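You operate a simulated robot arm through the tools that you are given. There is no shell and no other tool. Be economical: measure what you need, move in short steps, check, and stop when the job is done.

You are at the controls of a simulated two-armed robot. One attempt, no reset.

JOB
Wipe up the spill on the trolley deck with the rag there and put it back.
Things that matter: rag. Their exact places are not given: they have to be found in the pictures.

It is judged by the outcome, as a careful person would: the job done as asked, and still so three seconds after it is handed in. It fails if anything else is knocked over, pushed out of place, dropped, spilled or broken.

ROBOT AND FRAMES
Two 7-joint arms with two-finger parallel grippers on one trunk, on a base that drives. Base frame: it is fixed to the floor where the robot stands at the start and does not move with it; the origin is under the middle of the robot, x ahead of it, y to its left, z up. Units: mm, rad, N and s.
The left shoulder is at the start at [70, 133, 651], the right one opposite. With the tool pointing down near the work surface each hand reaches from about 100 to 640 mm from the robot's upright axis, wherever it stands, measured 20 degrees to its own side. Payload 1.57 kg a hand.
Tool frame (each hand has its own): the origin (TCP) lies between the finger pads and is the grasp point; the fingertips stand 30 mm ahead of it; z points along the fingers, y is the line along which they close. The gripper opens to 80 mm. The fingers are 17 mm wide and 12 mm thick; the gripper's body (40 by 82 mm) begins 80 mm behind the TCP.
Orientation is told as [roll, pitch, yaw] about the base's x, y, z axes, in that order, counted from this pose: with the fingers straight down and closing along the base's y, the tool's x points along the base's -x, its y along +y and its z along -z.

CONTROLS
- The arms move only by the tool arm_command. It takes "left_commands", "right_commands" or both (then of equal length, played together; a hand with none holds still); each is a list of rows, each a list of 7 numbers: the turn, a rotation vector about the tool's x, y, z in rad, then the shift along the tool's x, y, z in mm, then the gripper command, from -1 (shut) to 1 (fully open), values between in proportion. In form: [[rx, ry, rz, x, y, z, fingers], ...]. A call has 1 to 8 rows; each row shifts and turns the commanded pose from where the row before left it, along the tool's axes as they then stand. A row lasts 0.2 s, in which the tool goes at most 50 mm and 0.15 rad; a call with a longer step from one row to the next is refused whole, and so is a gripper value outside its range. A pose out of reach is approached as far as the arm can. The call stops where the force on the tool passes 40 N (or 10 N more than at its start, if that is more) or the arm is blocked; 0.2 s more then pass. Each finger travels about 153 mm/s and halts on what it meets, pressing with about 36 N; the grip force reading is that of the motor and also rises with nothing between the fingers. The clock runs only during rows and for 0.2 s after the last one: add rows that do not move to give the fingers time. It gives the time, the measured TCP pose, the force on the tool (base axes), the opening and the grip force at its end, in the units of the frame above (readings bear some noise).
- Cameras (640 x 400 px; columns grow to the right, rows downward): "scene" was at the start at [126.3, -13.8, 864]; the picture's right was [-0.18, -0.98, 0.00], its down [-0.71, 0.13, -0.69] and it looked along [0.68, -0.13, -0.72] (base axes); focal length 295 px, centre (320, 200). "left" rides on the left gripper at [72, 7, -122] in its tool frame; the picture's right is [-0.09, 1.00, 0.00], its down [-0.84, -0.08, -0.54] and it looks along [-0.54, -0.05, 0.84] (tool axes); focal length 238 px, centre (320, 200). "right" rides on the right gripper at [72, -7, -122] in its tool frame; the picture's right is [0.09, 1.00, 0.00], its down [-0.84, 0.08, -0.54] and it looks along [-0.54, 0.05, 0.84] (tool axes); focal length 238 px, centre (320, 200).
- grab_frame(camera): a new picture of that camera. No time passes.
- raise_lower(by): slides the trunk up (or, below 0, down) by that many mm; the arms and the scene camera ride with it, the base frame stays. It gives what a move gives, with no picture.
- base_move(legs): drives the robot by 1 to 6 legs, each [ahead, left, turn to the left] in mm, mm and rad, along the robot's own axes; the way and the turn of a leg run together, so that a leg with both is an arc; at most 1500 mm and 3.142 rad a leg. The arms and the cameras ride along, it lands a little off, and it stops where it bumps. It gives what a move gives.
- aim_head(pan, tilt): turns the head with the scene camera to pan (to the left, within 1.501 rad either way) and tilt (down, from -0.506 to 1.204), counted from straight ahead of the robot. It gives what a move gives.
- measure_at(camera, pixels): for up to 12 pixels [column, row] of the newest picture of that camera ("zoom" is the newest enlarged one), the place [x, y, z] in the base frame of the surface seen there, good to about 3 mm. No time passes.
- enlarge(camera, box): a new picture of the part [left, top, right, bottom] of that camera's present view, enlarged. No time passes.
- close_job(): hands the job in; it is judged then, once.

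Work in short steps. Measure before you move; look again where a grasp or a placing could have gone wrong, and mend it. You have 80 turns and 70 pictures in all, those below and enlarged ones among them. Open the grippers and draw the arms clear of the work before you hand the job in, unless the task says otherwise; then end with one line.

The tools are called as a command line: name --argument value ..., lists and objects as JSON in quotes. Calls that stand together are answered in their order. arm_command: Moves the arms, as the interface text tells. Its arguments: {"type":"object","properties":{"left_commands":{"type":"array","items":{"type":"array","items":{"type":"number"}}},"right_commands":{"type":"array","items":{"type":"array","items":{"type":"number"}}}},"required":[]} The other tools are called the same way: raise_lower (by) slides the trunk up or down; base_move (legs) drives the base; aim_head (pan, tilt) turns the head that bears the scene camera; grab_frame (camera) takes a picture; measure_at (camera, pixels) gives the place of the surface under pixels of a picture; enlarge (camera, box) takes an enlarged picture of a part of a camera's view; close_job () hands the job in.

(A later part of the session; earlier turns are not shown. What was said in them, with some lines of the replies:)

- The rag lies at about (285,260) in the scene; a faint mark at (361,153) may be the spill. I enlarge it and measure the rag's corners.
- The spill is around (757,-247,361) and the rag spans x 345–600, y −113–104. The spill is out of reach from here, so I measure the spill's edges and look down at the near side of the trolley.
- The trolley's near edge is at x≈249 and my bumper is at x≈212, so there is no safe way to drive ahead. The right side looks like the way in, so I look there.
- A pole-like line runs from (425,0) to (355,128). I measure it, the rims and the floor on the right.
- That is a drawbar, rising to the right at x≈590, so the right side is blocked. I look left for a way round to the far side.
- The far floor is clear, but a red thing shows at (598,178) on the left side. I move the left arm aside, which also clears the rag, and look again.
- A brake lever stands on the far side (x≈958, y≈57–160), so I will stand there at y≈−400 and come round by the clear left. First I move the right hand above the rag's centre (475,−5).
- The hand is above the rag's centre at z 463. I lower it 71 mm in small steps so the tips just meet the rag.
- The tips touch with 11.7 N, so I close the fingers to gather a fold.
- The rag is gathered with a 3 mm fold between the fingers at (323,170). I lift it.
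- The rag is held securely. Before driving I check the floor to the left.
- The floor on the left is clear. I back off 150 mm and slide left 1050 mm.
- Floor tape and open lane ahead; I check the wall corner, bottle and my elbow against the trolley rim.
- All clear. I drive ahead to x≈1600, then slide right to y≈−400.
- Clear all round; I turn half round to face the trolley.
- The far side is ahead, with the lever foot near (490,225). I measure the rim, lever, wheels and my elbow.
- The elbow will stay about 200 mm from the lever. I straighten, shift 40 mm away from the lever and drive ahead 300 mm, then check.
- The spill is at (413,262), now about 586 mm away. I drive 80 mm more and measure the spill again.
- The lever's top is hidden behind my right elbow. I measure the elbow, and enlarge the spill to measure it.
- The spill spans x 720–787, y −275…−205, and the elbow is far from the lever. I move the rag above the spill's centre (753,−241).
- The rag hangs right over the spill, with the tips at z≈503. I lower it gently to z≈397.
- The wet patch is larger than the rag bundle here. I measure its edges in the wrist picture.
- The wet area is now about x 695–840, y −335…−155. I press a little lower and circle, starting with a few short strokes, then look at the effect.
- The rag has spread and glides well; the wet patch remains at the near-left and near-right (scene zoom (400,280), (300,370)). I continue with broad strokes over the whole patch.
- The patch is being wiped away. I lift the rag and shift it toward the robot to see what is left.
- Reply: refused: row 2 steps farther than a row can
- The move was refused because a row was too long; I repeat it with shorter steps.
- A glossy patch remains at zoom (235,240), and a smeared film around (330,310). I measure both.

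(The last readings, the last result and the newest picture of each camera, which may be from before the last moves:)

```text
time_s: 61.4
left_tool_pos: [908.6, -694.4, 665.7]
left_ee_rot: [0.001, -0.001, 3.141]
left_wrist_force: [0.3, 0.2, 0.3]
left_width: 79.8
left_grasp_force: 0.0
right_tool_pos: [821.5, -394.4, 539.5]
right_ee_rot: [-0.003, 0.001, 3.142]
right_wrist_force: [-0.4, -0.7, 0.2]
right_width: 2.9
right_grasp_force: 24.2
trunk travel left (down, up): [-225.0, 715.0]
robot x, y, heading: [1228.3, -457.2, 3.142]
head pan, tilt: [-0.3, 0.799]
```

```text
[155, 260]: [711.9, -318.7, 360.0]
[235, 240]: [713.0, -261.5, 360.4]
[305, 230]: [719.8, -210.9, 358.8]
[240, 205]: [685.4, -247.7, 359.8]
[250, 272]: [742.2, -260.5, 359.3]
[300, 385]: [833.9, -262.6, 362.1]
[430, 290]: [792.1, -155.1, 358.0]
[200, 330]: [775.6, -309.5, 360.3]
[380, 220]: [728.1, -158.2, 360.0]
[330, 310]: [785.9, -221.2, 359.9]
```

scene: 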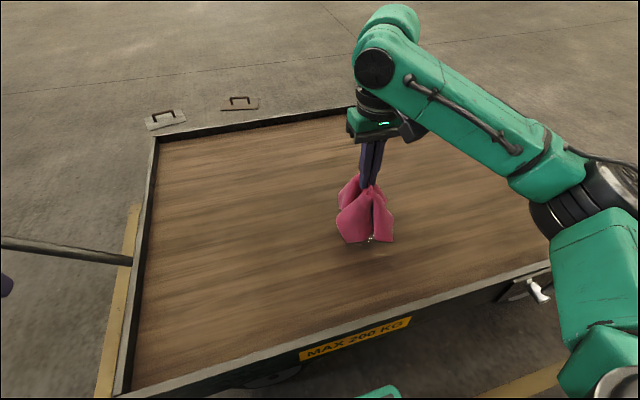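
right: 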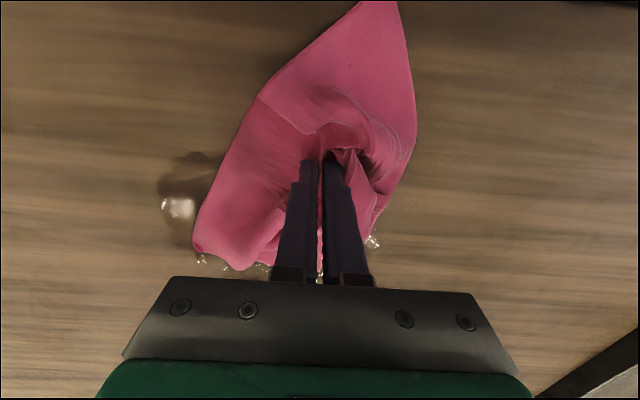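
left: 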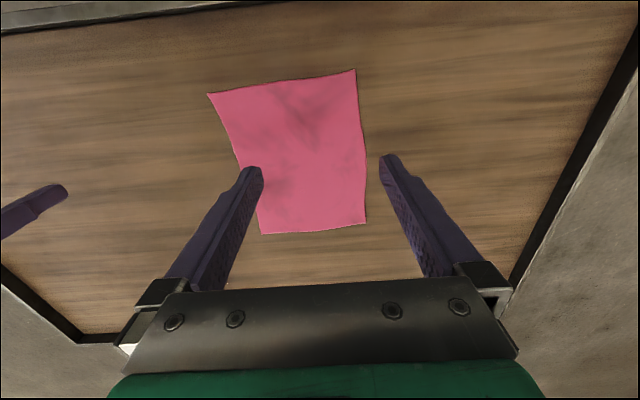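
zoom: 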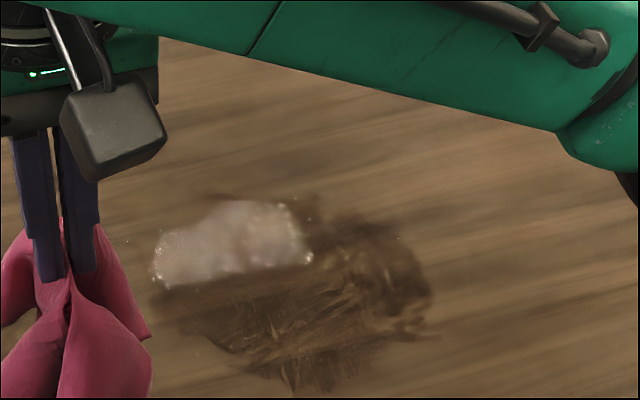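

I place the rag at the glossy patch's far corner (690,−320) and press lightly.

arm_command --right_commands '[[0, 0, 0, -33, -18, 10, -1], [0, 0, 0, -33, -18, 10, -1], [0, 0, 0, -33, -19, 10, -1], [0, 0, 0, -33, -19, 10, -1], [0, 0, 0, 0, 0, 35, -1], [0, 0, 0, 0, 0, 35, -1], [0, 0, 0, 0, 0, 25, -1], [0, 0, 0, 0, 0, 12, -1]]'

arm_command --right_commands '[[0, 0, 0, 0, -40, 0, -1], [0, 0, 0, 0, -40, 0, -1], [0, 0, 0, 0, -40, 0, -1], [0, 0, 0, 20, -10, 0, -1], [0, 0, 0, 0, 40, 0, -1], [0, 0, 0, 0, 45, 0, -1], [0, 0, 0, 0, 45, 0, -1], [0, 0, 0, 20, 10, 0, -1]]'

arm_command --right_commands '[[0, 0, 0, 0, -45, 0, -1], [0, 0, 0, 0, -45, 0, -1], [0, 0, 0, 0, -45, 0, -1], [0, 0, 0, 20, -35, 0, -1], [0, 0, 0, 0, 45, 0, -1], [0, 0, 0, 0, 45, 0, -1], [0, 0, 0, 0, 45, 0, -1], [0, 0, 0, 20, 35, 0, -1]]'

arm_command --right_commands '[[0, 0, 0, 0, -45, 0, -1], [0, 0, 0, 0, -45, 0, -1], [0, 0, 0, 0, -45, 0, -1], [0, 0, 0, 20, -35, 0, -1], [0, 0, 0, 0, 45, 0, -1], [0, 0, 0, 0, 45, 0, -1], [0, 0, 0, 0, 45, 0, -1], [0, 0, 0, 20, 35, 0, -1]]'

arm_command --right_commands '[[0, 0, 0, 0, -45, 0, -1], [0, 0, 0, 0, -45, 0, -1], [0, 0, 0, 0, -45, 0, -1], [0, 0, 0, 20, -35, 0, -1], [0, 0, 0, 0, 45, 0, -1], [0, 0, 0, 0, 45, 0, -1], [0, 0, 0, 0, 45, 0, -1], [0, 0, 0, 0, 35, 0, -1]]'

grab_frame --camera "right"

enlarge --camera "scene" --box '[270, 150, 470, 275]'

```text
time_s: 63.2
left_tool_pos: [910.0, -693.6, 666.7]
left_ee_rot: [0.001, -0.003, 3.142]
left_wrist_force: [-0.5, 0.2, -0.6]
left_width: 80.0
left_grasp_force: 0.1
right_tool_pos: [691.5, -321.3, 393.9]
right_ee_rot: [-0.001, -0.001, -3.141]
right_wrist_force: [1.9, -0.2, 8.8]
right_width: 2.9
right_grasp_force: 24.1
trunk travel left (down, up): [-225.0, 715.0]
robot x, y, heading: [1220.7, -458.4, 3.139]
head pan, tilt: [-0.3, 0.799]
```

```text
time_s: 65.0
left_tool_pos: [908.3, -694.6, 666.4]
left_ee_rot: [0.001, 0.0, 3.14]
left_wrist_force: [0.7, -0.1, -1.1]
left_width: 79.9
left_grasp_force: 0.1
right_tool_pos: [730.8, -331.4, 392.4]
right_ee_rot: [-0.001, 0.002, -3.141]
right_wrist_force: [-1.4, 0.1, 1.8]
right_width: 3.1
right_grasp_force: 24.0
trunk travel left (down, up): [-225.0, 715.0]
robot x, y, heading: [1222.3, -458.9, 3.141]
head pan, tilt: [-0.3, 0.799]
```

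```text
time_s: 66.8
left_tool_pos: [909.2, -695.3, 666.0]
left_ee_rot: [0.0, 0.001, 3.143]
left_wrist_force: [-0.8, -0.3, -0.3]
left_width: 79.9
left_grasp_force: 0.0
right_tool_pos: [771.8, -330.4, 391.2]
right_ee_rot: [-0.002, 0.0, 3.139]
right_wrist_force: [-1.1, -0.1, 0.9]
right_width: 3.0
right_grasp_force: 24.2
trunk travel left (down, up): [-225.0, 715.0]
robot x, y, heading: [1221.8, -459.4, 3.143]
head pan, tilt: [-0.3, 0.799]
```

```text
time_s: 68.6
left_tool_pos: [908.8, -694.6, 664.9]
left_ee_rot: [0.0, -0.001, 3.142]
left_wrist_force: [-0.2, 0.0, -0.6]
left_width: 80.1
left_grasp_force: 0.1
right_tool_pos: [809.2, -329.3, 393.3]
right_ee_rot: [-0.001, 0.0, -3.143]
right_wrist_force: [0.9, 0.1, 0.3]
right_width: 3.1
right_grasp_force: 24.6
trunk travel left (down, up): [-225.0, 715.0]
robot x, y, heading: [1222.9, -454.4, 3.139]
head pan, tilt: [-0.3, 0.799]
```

```text
time_s: 70.4
left_tool_pos: [908.5, -694.4, 665.6]
left_ee_rot: [0.001, 0.0, 3.142]
left_wrist_force: [1.6, -0.6, 0.9]
left_width: 80.2
left_grasp_force: 0.0
right_tool_pos: [832.6, -330.1, 391.3]
right_ee_rot: [-0.002, 0.0, -3.142]
right_wrist_force: [0.1, -0.7, 0.8]
right_width: 2.9
right_grasp_force: 24.3
trunk travel left (down, up): [-225.0, 715.0]
robot x, y, heading: [1223.3, -457.6, 3.141]
head pan, tilt: [-0.3, 0.799]
```

```text
39 pictures are left
```

right: 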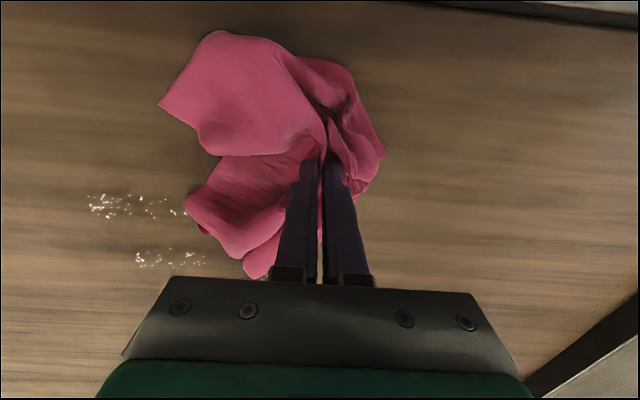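

```text
3.20 times, centred on (370, 212) of scene
```

zoom: 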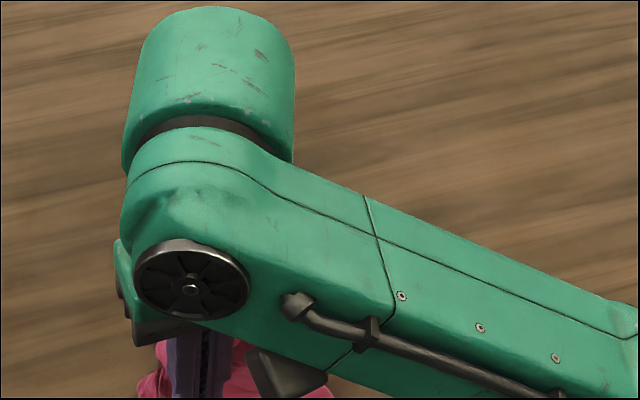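

Only two thin strips of droplets are left, at (130,205) and (165,258) of the wrist picture. I measure them.

measure_at --camera "right" --pixels '[[90, 205], [130, 207], [185, 212], [140, 258], [200, 258], [180, 275]]'

arm_command --right_commands '[[0, 0, 0, 0, 0, -40, -1], [0, 0, 0, 0, 0, -40, -1], [0, 0, 0, 0, 25, -40, -1], [0, 0, 0, 0, 35, -20, -1], [0, 0, 0, 0, 35, 0, -1]]'

enlarge --camera "scene" --box '[270, 150, 470, 275]'

```text
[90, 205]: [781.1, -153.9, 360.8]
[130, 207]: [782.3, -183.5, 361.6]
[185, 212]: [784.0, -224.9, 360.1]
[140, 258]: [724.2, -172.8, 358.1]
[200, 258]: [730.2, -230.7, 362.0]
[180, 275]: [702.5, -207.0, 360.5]
```

```text
time_s: 71.6
left_tool_pos: [909.3, -695.5, 666.5]
left_ee_rot: [-0.001, 0.0, 3.142]
left_wrist_force: [-0.2, -0.6, 0.1]
left_width: 80.4
left_grasp_force: 0.0
right_tool_pos: [831.5, -425.9, 531.6]
right_ee_rot: [0.0, -0.001, -3.141]
right_wrist_force: [0.4, 0.2, 0.2]
right_width: 2.9
right_grasp_force: 23.7
trunk travel left (down, up): [-225.0, 715.0]
robot x, y, heading: [1223.6, -456.4, 3.14]
head pan, tilt: [-0.3, 0.799]
```

```text
3.20 times, centred on (370, 212) of scene
```

zoom: 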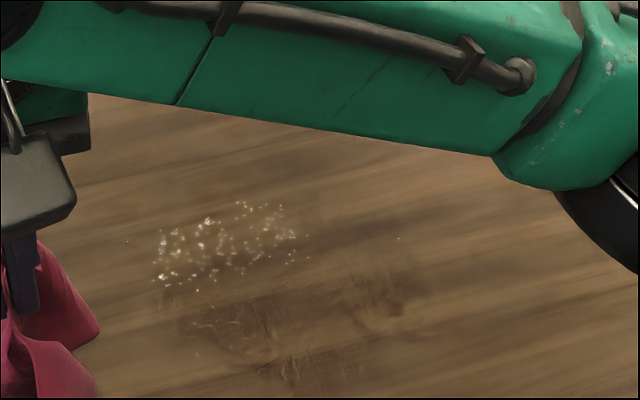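

Mostly droplets remain near zoom (225,240), plus faint film near (300,330). I go over everything again, this time with strokes along x.

arm_command --right_commands '[[0, 0, 0, -36, -25, 10, -1], [0, 0, 0, -36, -25, 10, -1], [0, 0, 0, -36, -25, 10, -1], [0, 0, 0, -36, -25, 10, -1], [0, 0, 0, 0, 0, 35, -1], [0, 0, 0, 0, 0, 35, -1], [0, 0, 0, 0, 0, 20, -1], [0, 0, 0, 0, 0, 10, -1]]'

arm_command --right_commands '[[0, 0, 0, 48, 0, 0, -1], [0, 0, 0, 48, 0, 0, -1], [0, 0, 0, 48, 0, 0, -1], [0, 0, 0, 0, -22, 0, -1], [0, 0, 0, -48, 0, 0, -1], [0, 0, 0, -48, 0, 0, -1], [0, 0, 0, -48, 0, 0, -1], [0, 0, 0, 0, -22, 0, -1]]'

arm_command --right_commands '[[0, 0, 0, 48, 0, 0, -1], [0, 0, 0, 48, 0, 0, -1], [0, 0, 0, 48, 0, 0, -1], [0, 0, 0, 0, -22, 0, -1], [0, 0, 0, -48, 0, 0, -1], [0, 0, 0, -48, 0, 0, -1], [0, 0, 0, -48, 0, 0, -1], [0, 0, 0, 0, -22, 0, -1]]'

arm_command --right_commands '[[0, 0, 0, 48, 0, 0, -1], [0, 0, 0, 48, 0, 0, -1], [0, 0, 0, 48, 0, 0, -1], [0, 0, 0, 0, -22, 0, -1], [0, 0, 0, -48, 0, 0, -1], [0, 0, 0, -48, 0, 0, -1], [0, 0, 0, -48, 0, 0, -1], [0, 0, 0, 0, -22, 0, -1]]'

arm_command --right_commands '[[0, 0, 0, 48, 0, 0, -1], [0, 0, 0, 48, 0, 0, -1], [0, 0, 0, 48, 0, 0, -1], [0, 0, 0, 0, -22, 0, -1], [0, 0, 0, -48, 0, 0, -1], [0, 0, 0, -48, 0, 0, -1], [0, 0, 0, -40, 0, 0, -1], [0, 0, 0, 0, 45, 0, -1]]'

arm_command --right_commands '[[0, 0, 0, 0, 45, 0, -1], [0, 0, 0, 0, 45, 0, -1], [0, 0, 0, 0, 30, 0, -1], [0, 0, 0, 25, 0, 0, -1], [0, 0, 0, 0, -45, 0, -1], [0, 0, 0, 0, -45, 0, -1], [0, 0, 0, 0, -45, 0, -1], [0, 0, 0, 25, 0, 0, -1]]'

arm_command --right_commands '[[0, 0, 0, 0, 45, 0, -1], [0, 0, 0, 0, 45, 0, -1], [0, 0, 0, 0, 45, 0, -1], [0, 0, 0, 25, 0, 0, -1], [0, 0, 0, 0, -45, 0, -1], [0, 0, 0, 0, -45, 0, -1], [0, 0, 0, 0, -45, 0, -1], [0, 0, 0, 25, 0, 0, -1]]'

arm_command --right_commands '[[0, 0, 0, 25, 45, 0, -1], [0, 0, 0, 10, 45, 0, -1], [0, 0, 0, 0, 45, 0, -1], [0, 0, 0, 0, 10, -40, -1], [0, 0, 0, 0, 25, -40, -1], [0, 0, 0, 0, 30, -38, -1], [0, 0, 0, 0, 40, -20, -1], [0, 0, 0, 0, 40, 0, -1]]'

enlarge --camera "scene" --box '[270, 150, 470, 275]'

```text
time_s: 73.4
left_tool_pos: [908.8, -694.2, 666.8]
left_ee_rot: [0.0, 0.0, 3.143]
left_wrist_force: [0.1, -0.1, -0.2]
left_width: 80.0
left_grasp_force: 0.0
right_tool_pos: [687.5, -324.8, 391.8]
right_ee_rot: [-0.001, -0.002, -3.139]
right_wrist_force: [-0.3, -0.6, 4.9]
right_width: 3.2
right_grasp_force: 23.9
trunk travel left (down, up): [-225.0, 715.0]
robot x, y, heading: [1222.8, -457.4, 3.136]
head pan, tilt: [-0.3, 0.799]
```

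```text
time_s: 75.2
left_tool_pos: [909.5, -694.5, 665.7]
left_ee_rot: [0.0, 0.0, 3.141]
left_wrist_force: [0.7, -0.3, 0.0]
left_width: 80.1
left_grasp_force: 0.1
right_tool_pos: [686.4, -283.0, 392.1]
right_ee_rot: [-0.001, -0.002, -3.14]
right_wrist_force: [0.1, -0.3, 2.1]
right_width: 2.8
right_grasp_force: 24.6
trunk travel left (down, up): [-225.0, 715.0]
robot x, y, heading: [1220.7, -458.3, 3.14]
head pan, tilt: [-0.3, 0.799]
```

```text
time_s: 77.0
left_tool_pos: [909.3, -696.0, 666.4]
left_ee_rot: [0.0, -0.001, -3.141]
left_wrist_force: [0.3, -0.1, -0.8]
left_width: 80.1
left_grasp_force: 0.1
right_tool_pos: [684.9, -239.5, 392.3]
right_ee_rot: [-0.001, 0.0, -3.139]
right_wrist_force: [-0.2, -2.4, 6.5]
right_width: 2.8
right_grasp_force: 23.7
trunk travel left (down, up): [-225.0, 715.0]
robot x, y, heading: [1223.2, -458.7, 3.138]
head pan, tilt: [-0.3, 0.799]
```

```text
time_s: 78.8
left_tool_pos: [909.9, -694.9, 665.5]
left_ee_rot: [-0.001, -0.003, -3.141]
left_wrist_force: [-0.4, -0.1, -0.2]
left_width: 80.0
left_grasp_force: 0.0
right_tool_pos: [686.0, -192.3, 391.5]
right_ee_rot: [-0.001, -0.003, -3.138]
right_wrist_force: [-1.0, -2.7, 9.2]
right_width: 3.1
right_grasp_force: 24.1
trunk travel left (down, up): [-225.0, 715.0]
robot x, y, heading: [1222.9, -457.7, -3.141]
head pan, tilt: [-0.3, 0.799]
```

```text
time_s: 80.6
left_tool_pos: [908.8, -694.5, 665.3]
left_ee_rot: [-0.001, -0.002, 3.142]
left_wrist_force: [-0.2, 0.2, -0.8]
left_width: 80.0
left_grasp_force: 0.1
right_tool_pos: [694.9, -216.3, 392.3]
right_ee_rot: [-0.001, 0.0, -3.141]
right_wrist_force: [-0.1, 0.6, 1.2]
right_width: 3.2
right_grasp_force: 23.6
trunk travel left (down, up): [-225.0, 715.0]
robot x, y, heading: [1222.2, -457.1, 3.144]
head pan, tilt: [-0.3, 0.799]
```

```text
time_s: 82.4
left_tool_pos: [908.9, -694.5, 666.2]
left_ee_rot: [-0.001, 0.0, -3.14]
left_wrist_force: [-0.8, 0.3, -0.4]
left_width: 80.2
left_grasp_force: 0.1
right_tool_pos: [745.7, -202.0, 392.5]
right_ee_rot: [0.001, 0.0, -3.139]
right_wrist_force: [-0.2, 0.1, 0.6]
right_width: 3.2
right_grasp_force: 23.6
trunk travel left (down, up): [-225.0, 715.0]
robot x, y, heading: [1222.8, -455.4, 3.14]
head pan, tilt: [-0.3, 0.799]
```

```text
time_s: 84.2
left_tool_pos: [909.0, -695.3, 666.4]
left_ee_rot: [0.0, -0.001, -3.142]
left_wrist_force: [-0.1, -0.1, -0.5]
left_width: 80.1
left_grasp_force: 0.0
right_tool_pos: [794.5, -201.0, 391.7]
right_ee_rot: [-0.001, -0.004, -3.143]
right_wrist_force: [-3.3, 0.8, 13.9]
right_width: 3.3
right_grasp_force: 24.4
trunk travel left (down, up): [-225.0, 715.0]
robot x, y, heading: [1225.3, -457.3, 3.144]
head pan, tilt: [-0.3, 0.799]
```

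```text
refused: row 1 steps farther than a row can; nothing moved
```

```text
3.20 times, centred on (370, 212) of scene
```

zoom: 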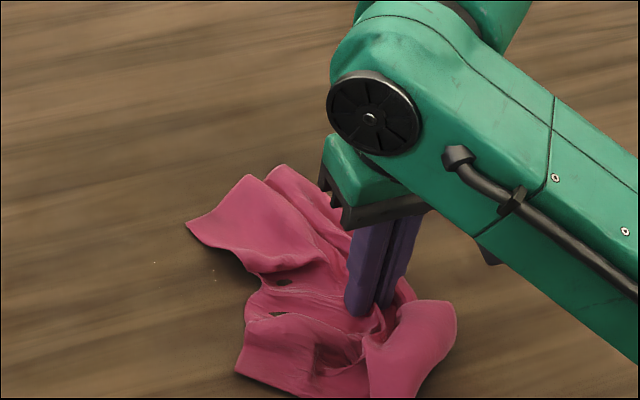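

Nearly clean. The last row was refused as too long, so I finish the stroke in shorter steps, lift and look.

arm_command --right_commands '[[0, 0, 0, 15, 45, 0, -1], [0, 0, 0, 15, 45, 0, -1], [0, 0, 0, 0, 40, 0, -1], [0, 0, 0, 0, 10, -40, -1], [0, 0, 0, 0, 20, -40, -1], [0, 0, 0, 0, 30, -38, -1], [0, 0, 0, 0, 40, -20, -1], [0, 0, 0, 0, 40, 0, -1]]'

enlarge --camera "scene" --box '[270, 150, 470, 275]'

```text
time_s: 86.0
left_tool_pos: [908.9, -694.1, 665.9]
left_ee_rot: [0.001, -0.001, 3.141]
left_wrist_force: [0.1, 0.6, -0.5]
left_width: 80.0
left_grasp_force: 0.0
right_tool_pos: [826.0, -471.8, 529.9]
right_ee_rot: [-0.001, 0.0, 3.142]
right_wrist_force: [-1.0, 0.5, 0.4]
right_width: 3.2
right_grasp_force: 23.9
trunk travel left (down, up): [-225.0, 715.0]
robot x, y, heading: [1223.2, -457.4, 3.141]
head pan, tilt: [-0.3, 0.799]
```

```text
3.20 times, centred on (370, 212) of scene
```

zoom: 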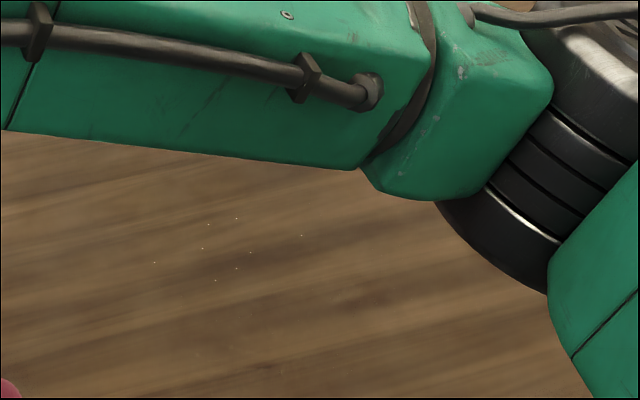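

Just a few specks remain around x 690–745, y −320…−205. One more fine pass there.

arm_command --right_commands '[[0, 0, 0, -34, -33, 10, -1], [0, 0, 0, -34, -33, 10, -1], [0, 0, 0, -34, -33, 10, -1], [0, 0, 0, -34, -33, 10, -1], [0, 0, 0, 0, 0, 35, -1], [0, 0, 0, 0, 0, 35, -1], [0, 0, 0, 0, 0, 20, -1], [0, 0, 0, 0, 0, 9, -1]]'

arm_command --right_commands '[[0, 0, 0, 0, -45, 0, -1], [0, 0, 0, 0, -45, 0, -1], [0, 0, 0, 0, -45, 0, -1], [0, 0, 0, 12, 0, 0, -1], [0, 0, 0, 0, 45, 0, -1], [0, 0, 0, 0, 45, 0, -1], [0, 0, 0, 0, 45, 0, -1], [0, 0, 0, 12, 0, 0, -1]]'

arm_command --right_commands '[[0, 0, 0, 0, -45, 0, -1], [0, 0, 0, 0, -45, 0, -1], [0, 0, 0, 0, -45, 0, -1], [0, 0, 0, 12, 0, 0, -1], [0, 0, 0, 0, 45, 0, -1], [0, 0, 0, 0, 45, 0, -1], [0, 0, 0, 0, 45, 0, -1], [0, 0, 0, 12, 0, 0, -1]]'

arm_command --right_commands '[[0, 0, 0, 0, -45, 0, -1], [0, 0, 0, 0, -45, 0, -1], [0, 0, 0, 0, -45, 0, -1], [0, 0, 0, 12, 0, 0, -1], [0, 0, 0, 0, 45, 0, -1], [0, 0, 0, 0, 45, 0, -1], [0, 0, 0, 0, 45, 0, -1], [0, 0, 0, 12, 0, 0, -1]]'

arm_command --right_commands '[[0, 0, 0, 30, 0, -35, -1], [0, 0, 0, 30, 20, -35, -1], [0, 0, 0, 0, 25, -40, -1], [0, 0, 0, 0, 40, -28, -1], [0, 0, 0, 0, 40, 0, -1]]'

enlarge --camera "scene" --box '[270, 150, 470, 275]'

grab_frame --camera "scene"

```text
time_s: 87.8
left_tool_pos: [909.5, -695.7, 666.3]
left_ee_rot: [0.0, -0.003, -3.141]
left_wrist_force: [0.4, -0.1, -0.5]
left_width: 80.1
left_grasp_force: 0.0
right_tool_pos: [686.2, -340.0, 393.1]
right_ee_rot: [-0.001, -0.006, -3.14]
right_wrist_force: [-1.8, -0.1, 12.9]
right_width: 2.7
right_grasp_force: 24.0
trunk travel left (down, up): [-225.0, 715.0]
robot x, y, heading: [1223.1, -458.8, 3.139]
head pan, tilt: [-0.3, 0.799]
```

```text
time_s: 89.6
left_tool_pos: [909.5, -696.1, 666.6]
left_ee_rot: [-0.002, -0.004, -3.141]
left_wrist_force: [0.6, -0.7, -0.4]
left_width: 79.9
left_grasp_force: 0.1
right_tool_pos: [712.9, -339.5, 393.2]
right_ee_rot: [0.0, -0.004, -3.141]
right_wrist_force: [-8.4, 0.5, 21.2]
right_width: 3.0
right_grasp_force: 23.8
trunk travel left (down, up): [-225.0, 715.0]
robot x, y, heading: [1225.1, -458.8, -3.143]
head pan, tilt: [-0.3, 0.799]
```

```text
time_s: 91.4
left_tool_pos: [910.6, -694.6, 666.6]
left_ee_rot: [-0.001, -0.001, -3.14]
left_wrist_force: [0.7, 0.1, 0.7]
left_width: 80.1
left_grasp_force: 0.0
right_tool_pos: [736.7, -343.4, 393.2]
right_ee_rot: [0.001, -0.005, -3.14]
right_wrist_force: [-6.9, 0.1, 20.6]
right_width: 3.0
right_grasp_force: 24.4
trunk travel left (down, up): [-225.0, 715.0]
robot x, y, heading: [1224.6, -458.0, -3.139]
head pan, tilt: [-0.3, 0.799]
```

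```text
time_s: 93.2
left_tool_pos: [910.9, -695.2, 666.4]
left_ee_rot: [0.0, 0.0, -3.144]
left_wrist_force: [0.3, 0.8, 0.2]
left_width: 80.2
left_grasp_force: 0.0
right_tool_pos: [761.5, -341.0, 393.7]
right_ee_rot: [-0.001, -0.005, -3.141]
right_wrist_force: [-5.6, -0.2, 15.7]
right_width: 3.1
right_grasp_force: 24.3
trunk travel left (down, up): [-225.0, 715.0]
robot x, y, heading: [1219.4, -459.3, -3.141]
head pan, tilt: [-0.3, 0.799]
```

```text
refused: row 2 steps farther than a row can; nothing moved
```

```text
3.20 times, centred on (370, 212) of scene
```

zoom: 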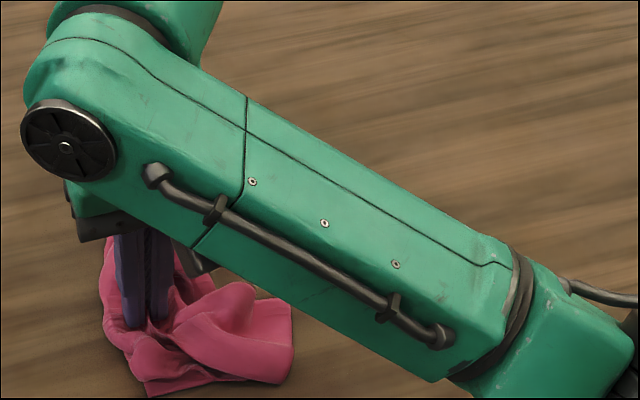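

```text
33 pictures are left
```

scene: 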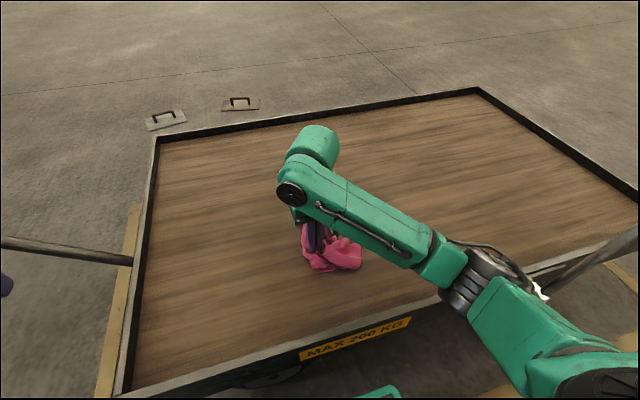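

I lift the rag to travel height over the near deck, then look at the deck.

arm_command --right_commands '[[0, 0, 0, 0, 0, -40, -1], [0, 0, 0, 5, 0, -40, -1], [0, 0, 0, 10, 15, -40, -1], [0, 0, 0, 10, 15, -40, -1], [0, 0, 0, 10, 20, -40, -1], [0, 0, 0, 10, 30, -35, -1], [0, 0, 0, 0, 45, 0, -1], [0, 0, 0, 0, 45, 0, -1]]'

grab_frame --camera "scene"

enlarge --camera "scene" --box '[270, 150, 470, 275]'

```text
time_s: 95.0
left_tool_pos: [907.0, -694.9, 665.1]
left_ee_rot: [0.002, 0.0, 3.141]
left_wrist_force: [0.3, 1.3, 0.0]
left_width: 79.8
left_grasp_force: 0.1
right_tool_pos: [809.0, -510.1, 624.5]
right_ee_rot: [-0.001, -0.001, 3.141]
right_wrist_force: [0.3, -0.1, -0.4]
right_width: 3.0
right_grasp_force: 24.1
trunk travel left (down, up): [-225.0, 715.0]
robot x, y, heading: [1226.9, -456.0, 3.141]
head pan, tilt: [-0.3, 0.799]
```

```text
32 pictures are left
```

scene: 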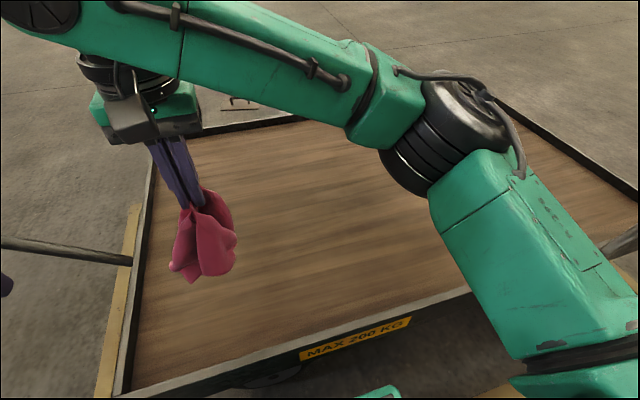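

```text
3.20 times, centred on (370, 212) of scene
```

zoom: 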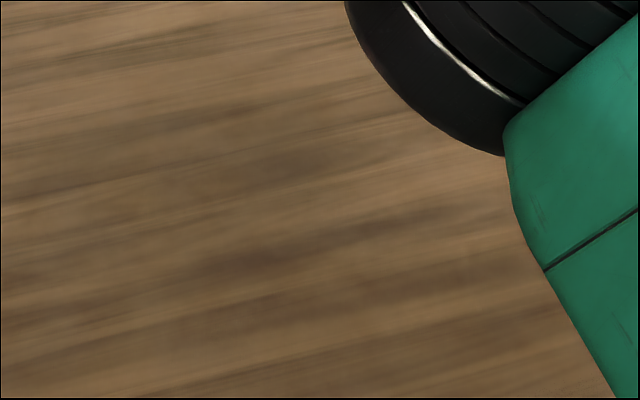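

The deck is clean where the spill was. I head back: reverse 400 mm, turn round.

base_move --legs '[[-400, 0, 0], [0, 0, -3.141]]'

```text
time_s: 104.7
left_tool_pos: [1933.1, -212.9, 666.2]
left_ee_rot: [-0.001, -0.001, 0.03]
left_wrist_force: [0.9, -0.2, 0.6]
left_width: 80.1
left_grasp_force: 0.0
right_tool_pos: [2040.5, -395.0, 625.6]
right_ee_rot: [-0.002, 0.0, 0.033]
right_wrist_force: [-0.1, 0.3, -0.7]
right_width: 3.2
right_grasp_force: 23.4
trunk travel left (down, up): [-225.0, 715.0]
robot x, y, heading: [1627.1, -460.4, 0.032]
head pan, tilt: [-0.3, 0.799]
```

Heading is 0.032; I correct it and slide left past the trolley's end, then reverse in steps.

base_move --legs '[[0, 0, -0.032], [0, 1490, 0]]'

```text
time_s: 112.4
left_tool_pos: [1957.4, 1237.2, 666.3]
left_ee_rot: [0.0, 0.0, -0.018]
left_wrist_force: [0.5, -0.9, -0.4]
left_width: 80.2
left_grasp_force: 0.1
right_tool_pos: [2055.2, 1049.5, 625.0]
right_ee_rot: [-0.003, -0.001, -0.017]
right_wrist_force: [1.2, 0.2, -0.8]
right_width: 3.1
right_grasp_force: 24.2
trunk travel left (down, up): [-225.0, 715.0]
robot x, y, heading: [1640.7, 1010.8, -0.013]
head pan, tilt: [-0.3, 0.799]
```

I correct heading by +0.015 and reverse 1800 mm along the same lane to x≈−160.

base_move --legs '[[0, 0, 0.015], [-1400, 0, 0], [-400, 0, 0]]'

```text
time_s: 121.7
left_tool_pos: [163.7, 1243.6, 665.9]
left_ee_rot: [0.0, 0.0, 0.004]
left_wrist_force: [0.3, -0.3, 0.7]
left_width: 80.1
left_grasp_force: 0.0
right_tool_pos: [263.6, 1058.9, 625.8]
right_ee_rot: [-0.003, 0.001, 0.006]
right_wrist_force: [0.6, 0.1, 0.0]
right_width: 3.2
right_grasp_force: 23.7
trunk travel left (down, up): [-225.0, 715.0]
robot x, y, heading: [-151.9, 1010.0, 0.004]
head pan, tilt: [-0.3, 0.799]
```

Now I slide right to y≈0 and check.

base_move --legs '[[0, -1015, 0]]'

aim_head --pan 0.0 --tilt 0.8

grab_frame --camera "scene"

```text
time_s: 127.0
left_tool_pos: [159.1, 208.3, 666.1]
left_ee_rot: [0.0, 0.002, -0.025]
left_wrist_force: [-0.2, 0.3, -0.3]
left_width: 79.9
left_grasp_force: 0.0
right_tool_pos: [253.0, 19.3, 625.3]
right_ee_rot: [-0.003, 0.0, -0.025]
right_wrist_force: [-0.4, 0.2, 0.2]
right_width: 2.9
right_grasp_force: 24.3
trunk travel left (down, up): [-225.0, 715.0]
robot x, y, heading: [-161.7, -21.1, -0.024]
head pan, tilt: [-0.3, 0.799]
```

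```text
time_s: 127.8
left_tool_pos: [158.2, 209.7, 666.1]
left_ee_rot: [0.0, -0.001, -0.026]
left_wrist_force: [-0.8, -0.4, 0.1]
left_width: 80.0
left_grasp_force: 0.1
right_tool_pos: [254.0, 19.3, 624.0]
right_ee_rot: [-0.002, 0.0, -0.026]
right_wrist_force: [0.1, -0.3, -0.6]
right_width: 3.0
right_grasp_force: 24.9
trunk travel left (down, up): [-225.0, 715.0]
robot x, y, heading: [-162.8, -20.5, -0.026]
head pan, tilt: [0.0, 0.799]
```

```text
30 pictures are left
```

scene: 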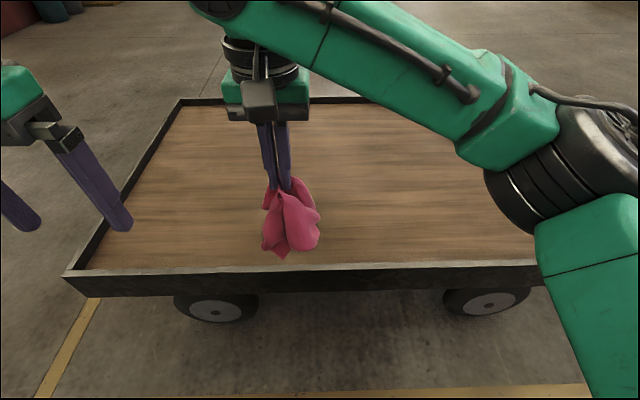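

I straighten, shift left 20 mm and drive ahead 145 mm to the starting stance.

base_move --legs '[[0, 20, 0.026], [145, 0, 0]]'

```text
time_s: 129.6
left_tool_pos: [297.2, 236.4, 666.9]
left_ee_rot: [-0.002, 0.001, 0.0]
left_wrist_force: [0.0, -0.3, -0.5]
left_width: 80.0
left_grasp_force: 0.0
right_tool_pos: [398.9, 49.8, 624.8]
right_ee_rot: [-0.001, 0.001, 0.002]
right_wrist_force: [0.1, -1.2, -0.9]
right_width: 3.0
right_grasp_force: 24.3
trunk travel left (down, up): [-225.0, 715.0]
robot x, y, heading: [-18.4, -0.8, -0.001]
head pan, tilt: [0.0, 0.799]
```

I move over the rag's original centre (474,−4) and lower it to the deck.

arm_command --right_commands '[[0, 0, 0, -19, -13.5, 30, -1], [0, 0, 0, -19, -13.5, 30, -1], [0, 0, 0, -19, -13.5, 30, -1], [0, 0, 0, -18, -13.5, 30, -1], [0, 0, 0, 0, 0, 35, -1], [0, 0, 0, 0, 0, 35, -1], [0, 0, 0, 0, 0, 25, -1], [0, 0, 0, 0, 0, 14, -1]]'

grab_frame --camera "right"

grab_frame --camera "scene"

```text
time_s: 131.4
left_tool_pos: [297.4, 234.8, 665.0]
left_ee_rot: [-0.001, 0.0, -0.001]
left_wrist_force: [0.5, 0.3, -0.3]
left_width: 79.9
left_grasp_force: 0.0
right_tool_pos: [472.6, -2.4, 395.2]
right_ee_rot: [0.0, -0.001, 0.001]
right_wrist_force: [-0.2, -0.4, 4.1]
right_width: 3.2
right_grasp_force: 25.1
trunk travel left (down, up): [-225.0, 715.0]
robot x, y, heading: [-19.9, -1.9, -0.001]
head pan, tilt: [0.0, 0.799]
```

```text
29 pictures are left
```

right: 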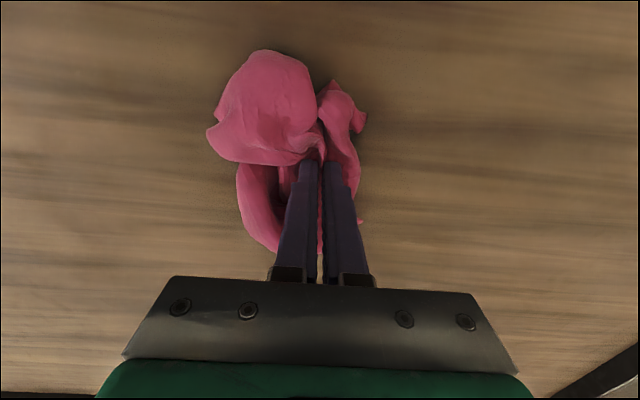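

```text
28 pictures are left
```

scene: 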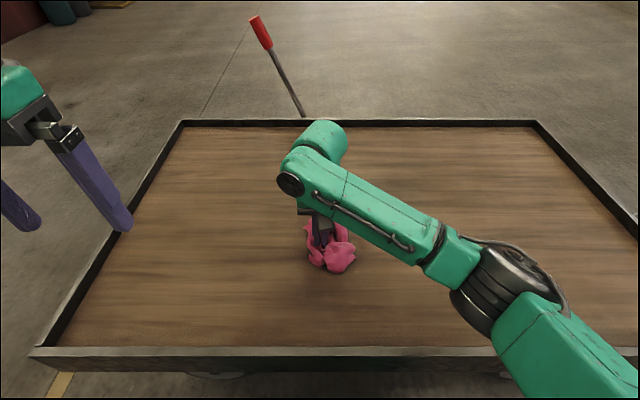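

The rag rests at its old centre, somewhat crumpled. I open the fingers and lift away to look.

arm_command --right_commands '[[0, 0, 0, 0, 0, 0, -0.5], [0, 0, 0, 0, 0, 0, -0.2], [0, 0, 0, 0, 0, 0, -0.2], [0, 0, 0, 0, 0, -20, -0.2], [0, 0, 0, 0, 0, -40, -0.2], [0, 0, 0, 0, 0, -45, -0.2], [0, 0, 0, 0, -40, -25, 0], [0, 0, 0, 0, -40, -10, 0]]'

arm_command --right_commands '[[0, 0, 0, 0, -45, 0, 0], [0, 0, 0, 0, -45, 0, 0], [0, 0, 0, 0, -45, 0, 0]]'

enlarge --camera "scene" --box '[240, 180, 440, 305]'

```text
time_s: 133.2
left_tool_pos: [297.9, 234.5, 665.2]
left_ee_rot: [0.003, -0.001, -0.001]
left_wrist_force: [0.7, -0.4, 1.2]
left_width: 80.1
left_grasp_force: 0.0
right_tool_pos: [476.2, -84.3, 534.2]
right_ee_rot: [0.002, 0.001, 0.001]
right_wrist_force: [-0.3, 0.1, 0.4]
right_width: 39.8
right_grasp_force: 0.0
trunk travel left (down, up): [-225.0, 715.0]
robot x, y, heading: [-16.9, -5.4, 0.002]
head pan, tilt: [0.0, 0.799]
```

```text
time_s: 134.0
left_tool_pos: [297.1, 235.0, 665.4]
left_ee_rot: [0.002, -0.001, 0.001]
left_wrist_force: [0.3, -0.3, 0.3]
left_width: 79.9
left_grasp_force: 0.0
right_tool_pos: [475.4, -216.9, 536.8]
right_ee_rot: [0.0, 0.0, 0.004]
right_wrist_force: [0.0, -0.4, -0.4]
right_width: 40.0
right_grasp_force: 0.1
trunk travel left (down, up): [-225.0, 715.0]
robot x, y, heading: [-16.8, -5.1, 0.005]
head pan, tilt: [0.0, 0.799]
```

```text
3.20 times, centred on (340, 242) of scene
```

zoom: 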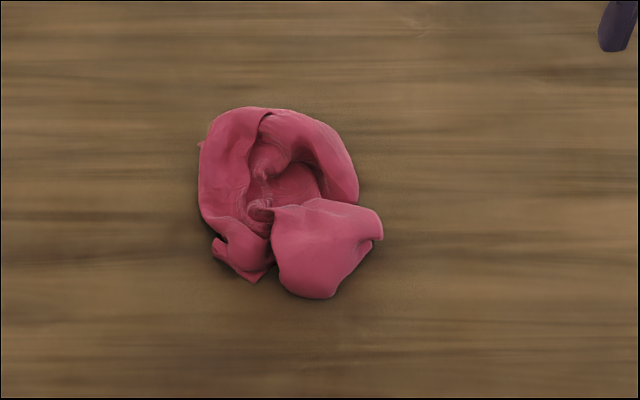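

The rag is back at its place, though crumpled. I check the mark at (374,187) and the former spill area.

grab_frame --camera "scene"

enlarge --camera "scene" --box '[320, 115, 480, 215]'

measure_at --camera "zoom" --pixels '[[216, 288], [200, 280], [240, 120], [300, 120], [320, 200], [400, 100]]'

measure_at --camera "scene" --pixels '[[305, 225], [322, 214], [350, 228], [358, 252], [340, 272], [318, 265], [325, 245], [374, 187]]'

```text
26 pictures are left
```

scene: 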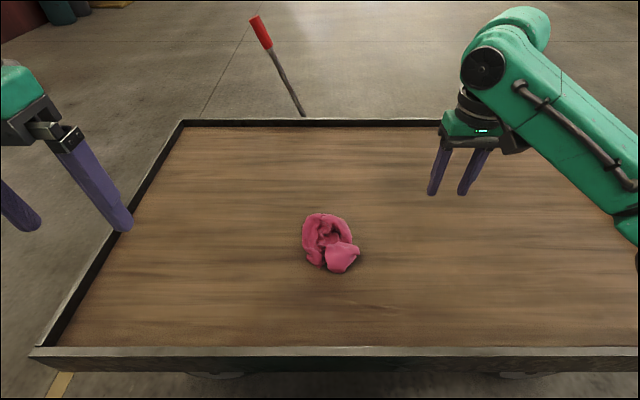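

```text
4.00 times, centred on (400, 165) of scene
```

zoom: 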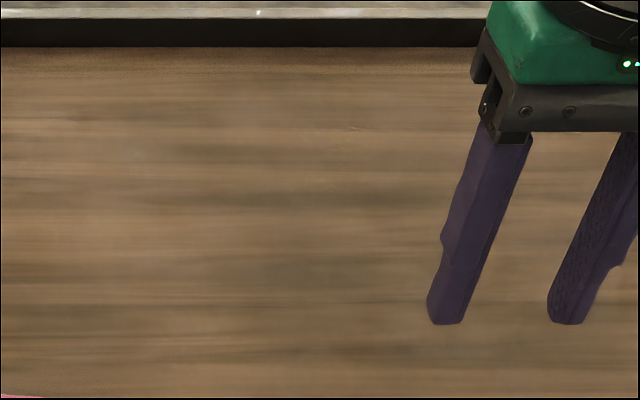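

```text
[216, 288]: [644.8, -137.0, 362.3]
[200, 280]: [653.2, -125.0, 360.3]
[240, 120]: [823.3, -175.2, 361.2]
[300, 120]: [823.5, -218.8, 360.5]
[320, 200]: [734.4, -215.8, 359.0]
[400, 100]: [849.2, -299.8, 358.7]
```

```text
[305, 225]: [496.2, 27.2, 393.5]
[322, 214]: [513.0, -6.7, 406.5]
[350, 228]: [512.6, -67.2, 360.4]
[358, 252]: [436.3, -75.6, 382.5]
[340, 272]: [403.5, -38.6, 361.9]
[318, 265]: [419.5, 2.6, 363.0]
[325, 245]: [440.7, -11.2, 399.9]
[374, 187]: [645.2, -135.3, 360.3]
```

The deck is clean and the rag lies at its former place. I fully open the right gripper and draw the arm well clear.

arm_command --right_commands '[[0, 0, 0, 20, -20, -25, 1], [0, 0, 0, 20, -20, -25, 1], [0, 0, 0, 20, -20, -25, 1], [0, 0, 0, 0, 0, 0, 1]]'

grab_frame --camera "scene"

```text
time_s: 135.0
left_tool_pos: [298.2, 236.3, 665.6]
left_ee_rot: [0.001, -0.001, 0.001]
left_wrist_force: [0.6, 0.3, -0.5]
left_width: 79.9
left_grasp_force: 0.0
right_tool_pos: [415.0, -277.7, 609.7]
right_ee_rot: [-0.002, 0.002, 0.002]
right_wrist_force: [0.0, 0.7, -0.3]
right_width: 79.8
right_grasp_force: 0.1
trunk travel left (down, up): [-225.0, 715.0]
robot x, y, heading: [-15.8, -3.5, 0.0]
head pan, tilt: [0.0, 0.799]
```

```text
24 pictures are left
```

scene: 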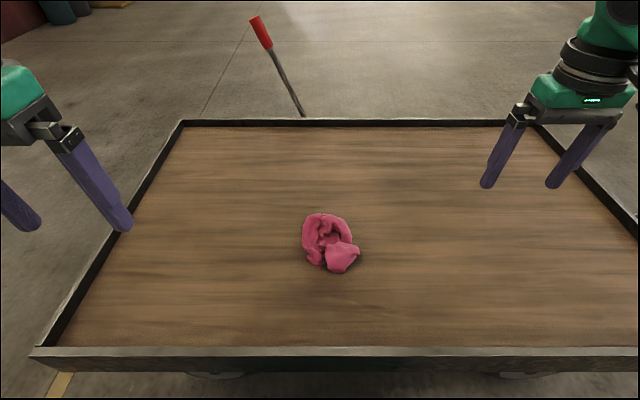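

The deck is clean, the rag rests at its old place (330,243), and both hands are open and clear. I hand the job in.

close_job

```text
The job is handed in.
```

The spill is wiped up and the rag is back in its original spot on the trolley deck, though it lies crumpled rather than spread flat as it was; nothing else was touched.
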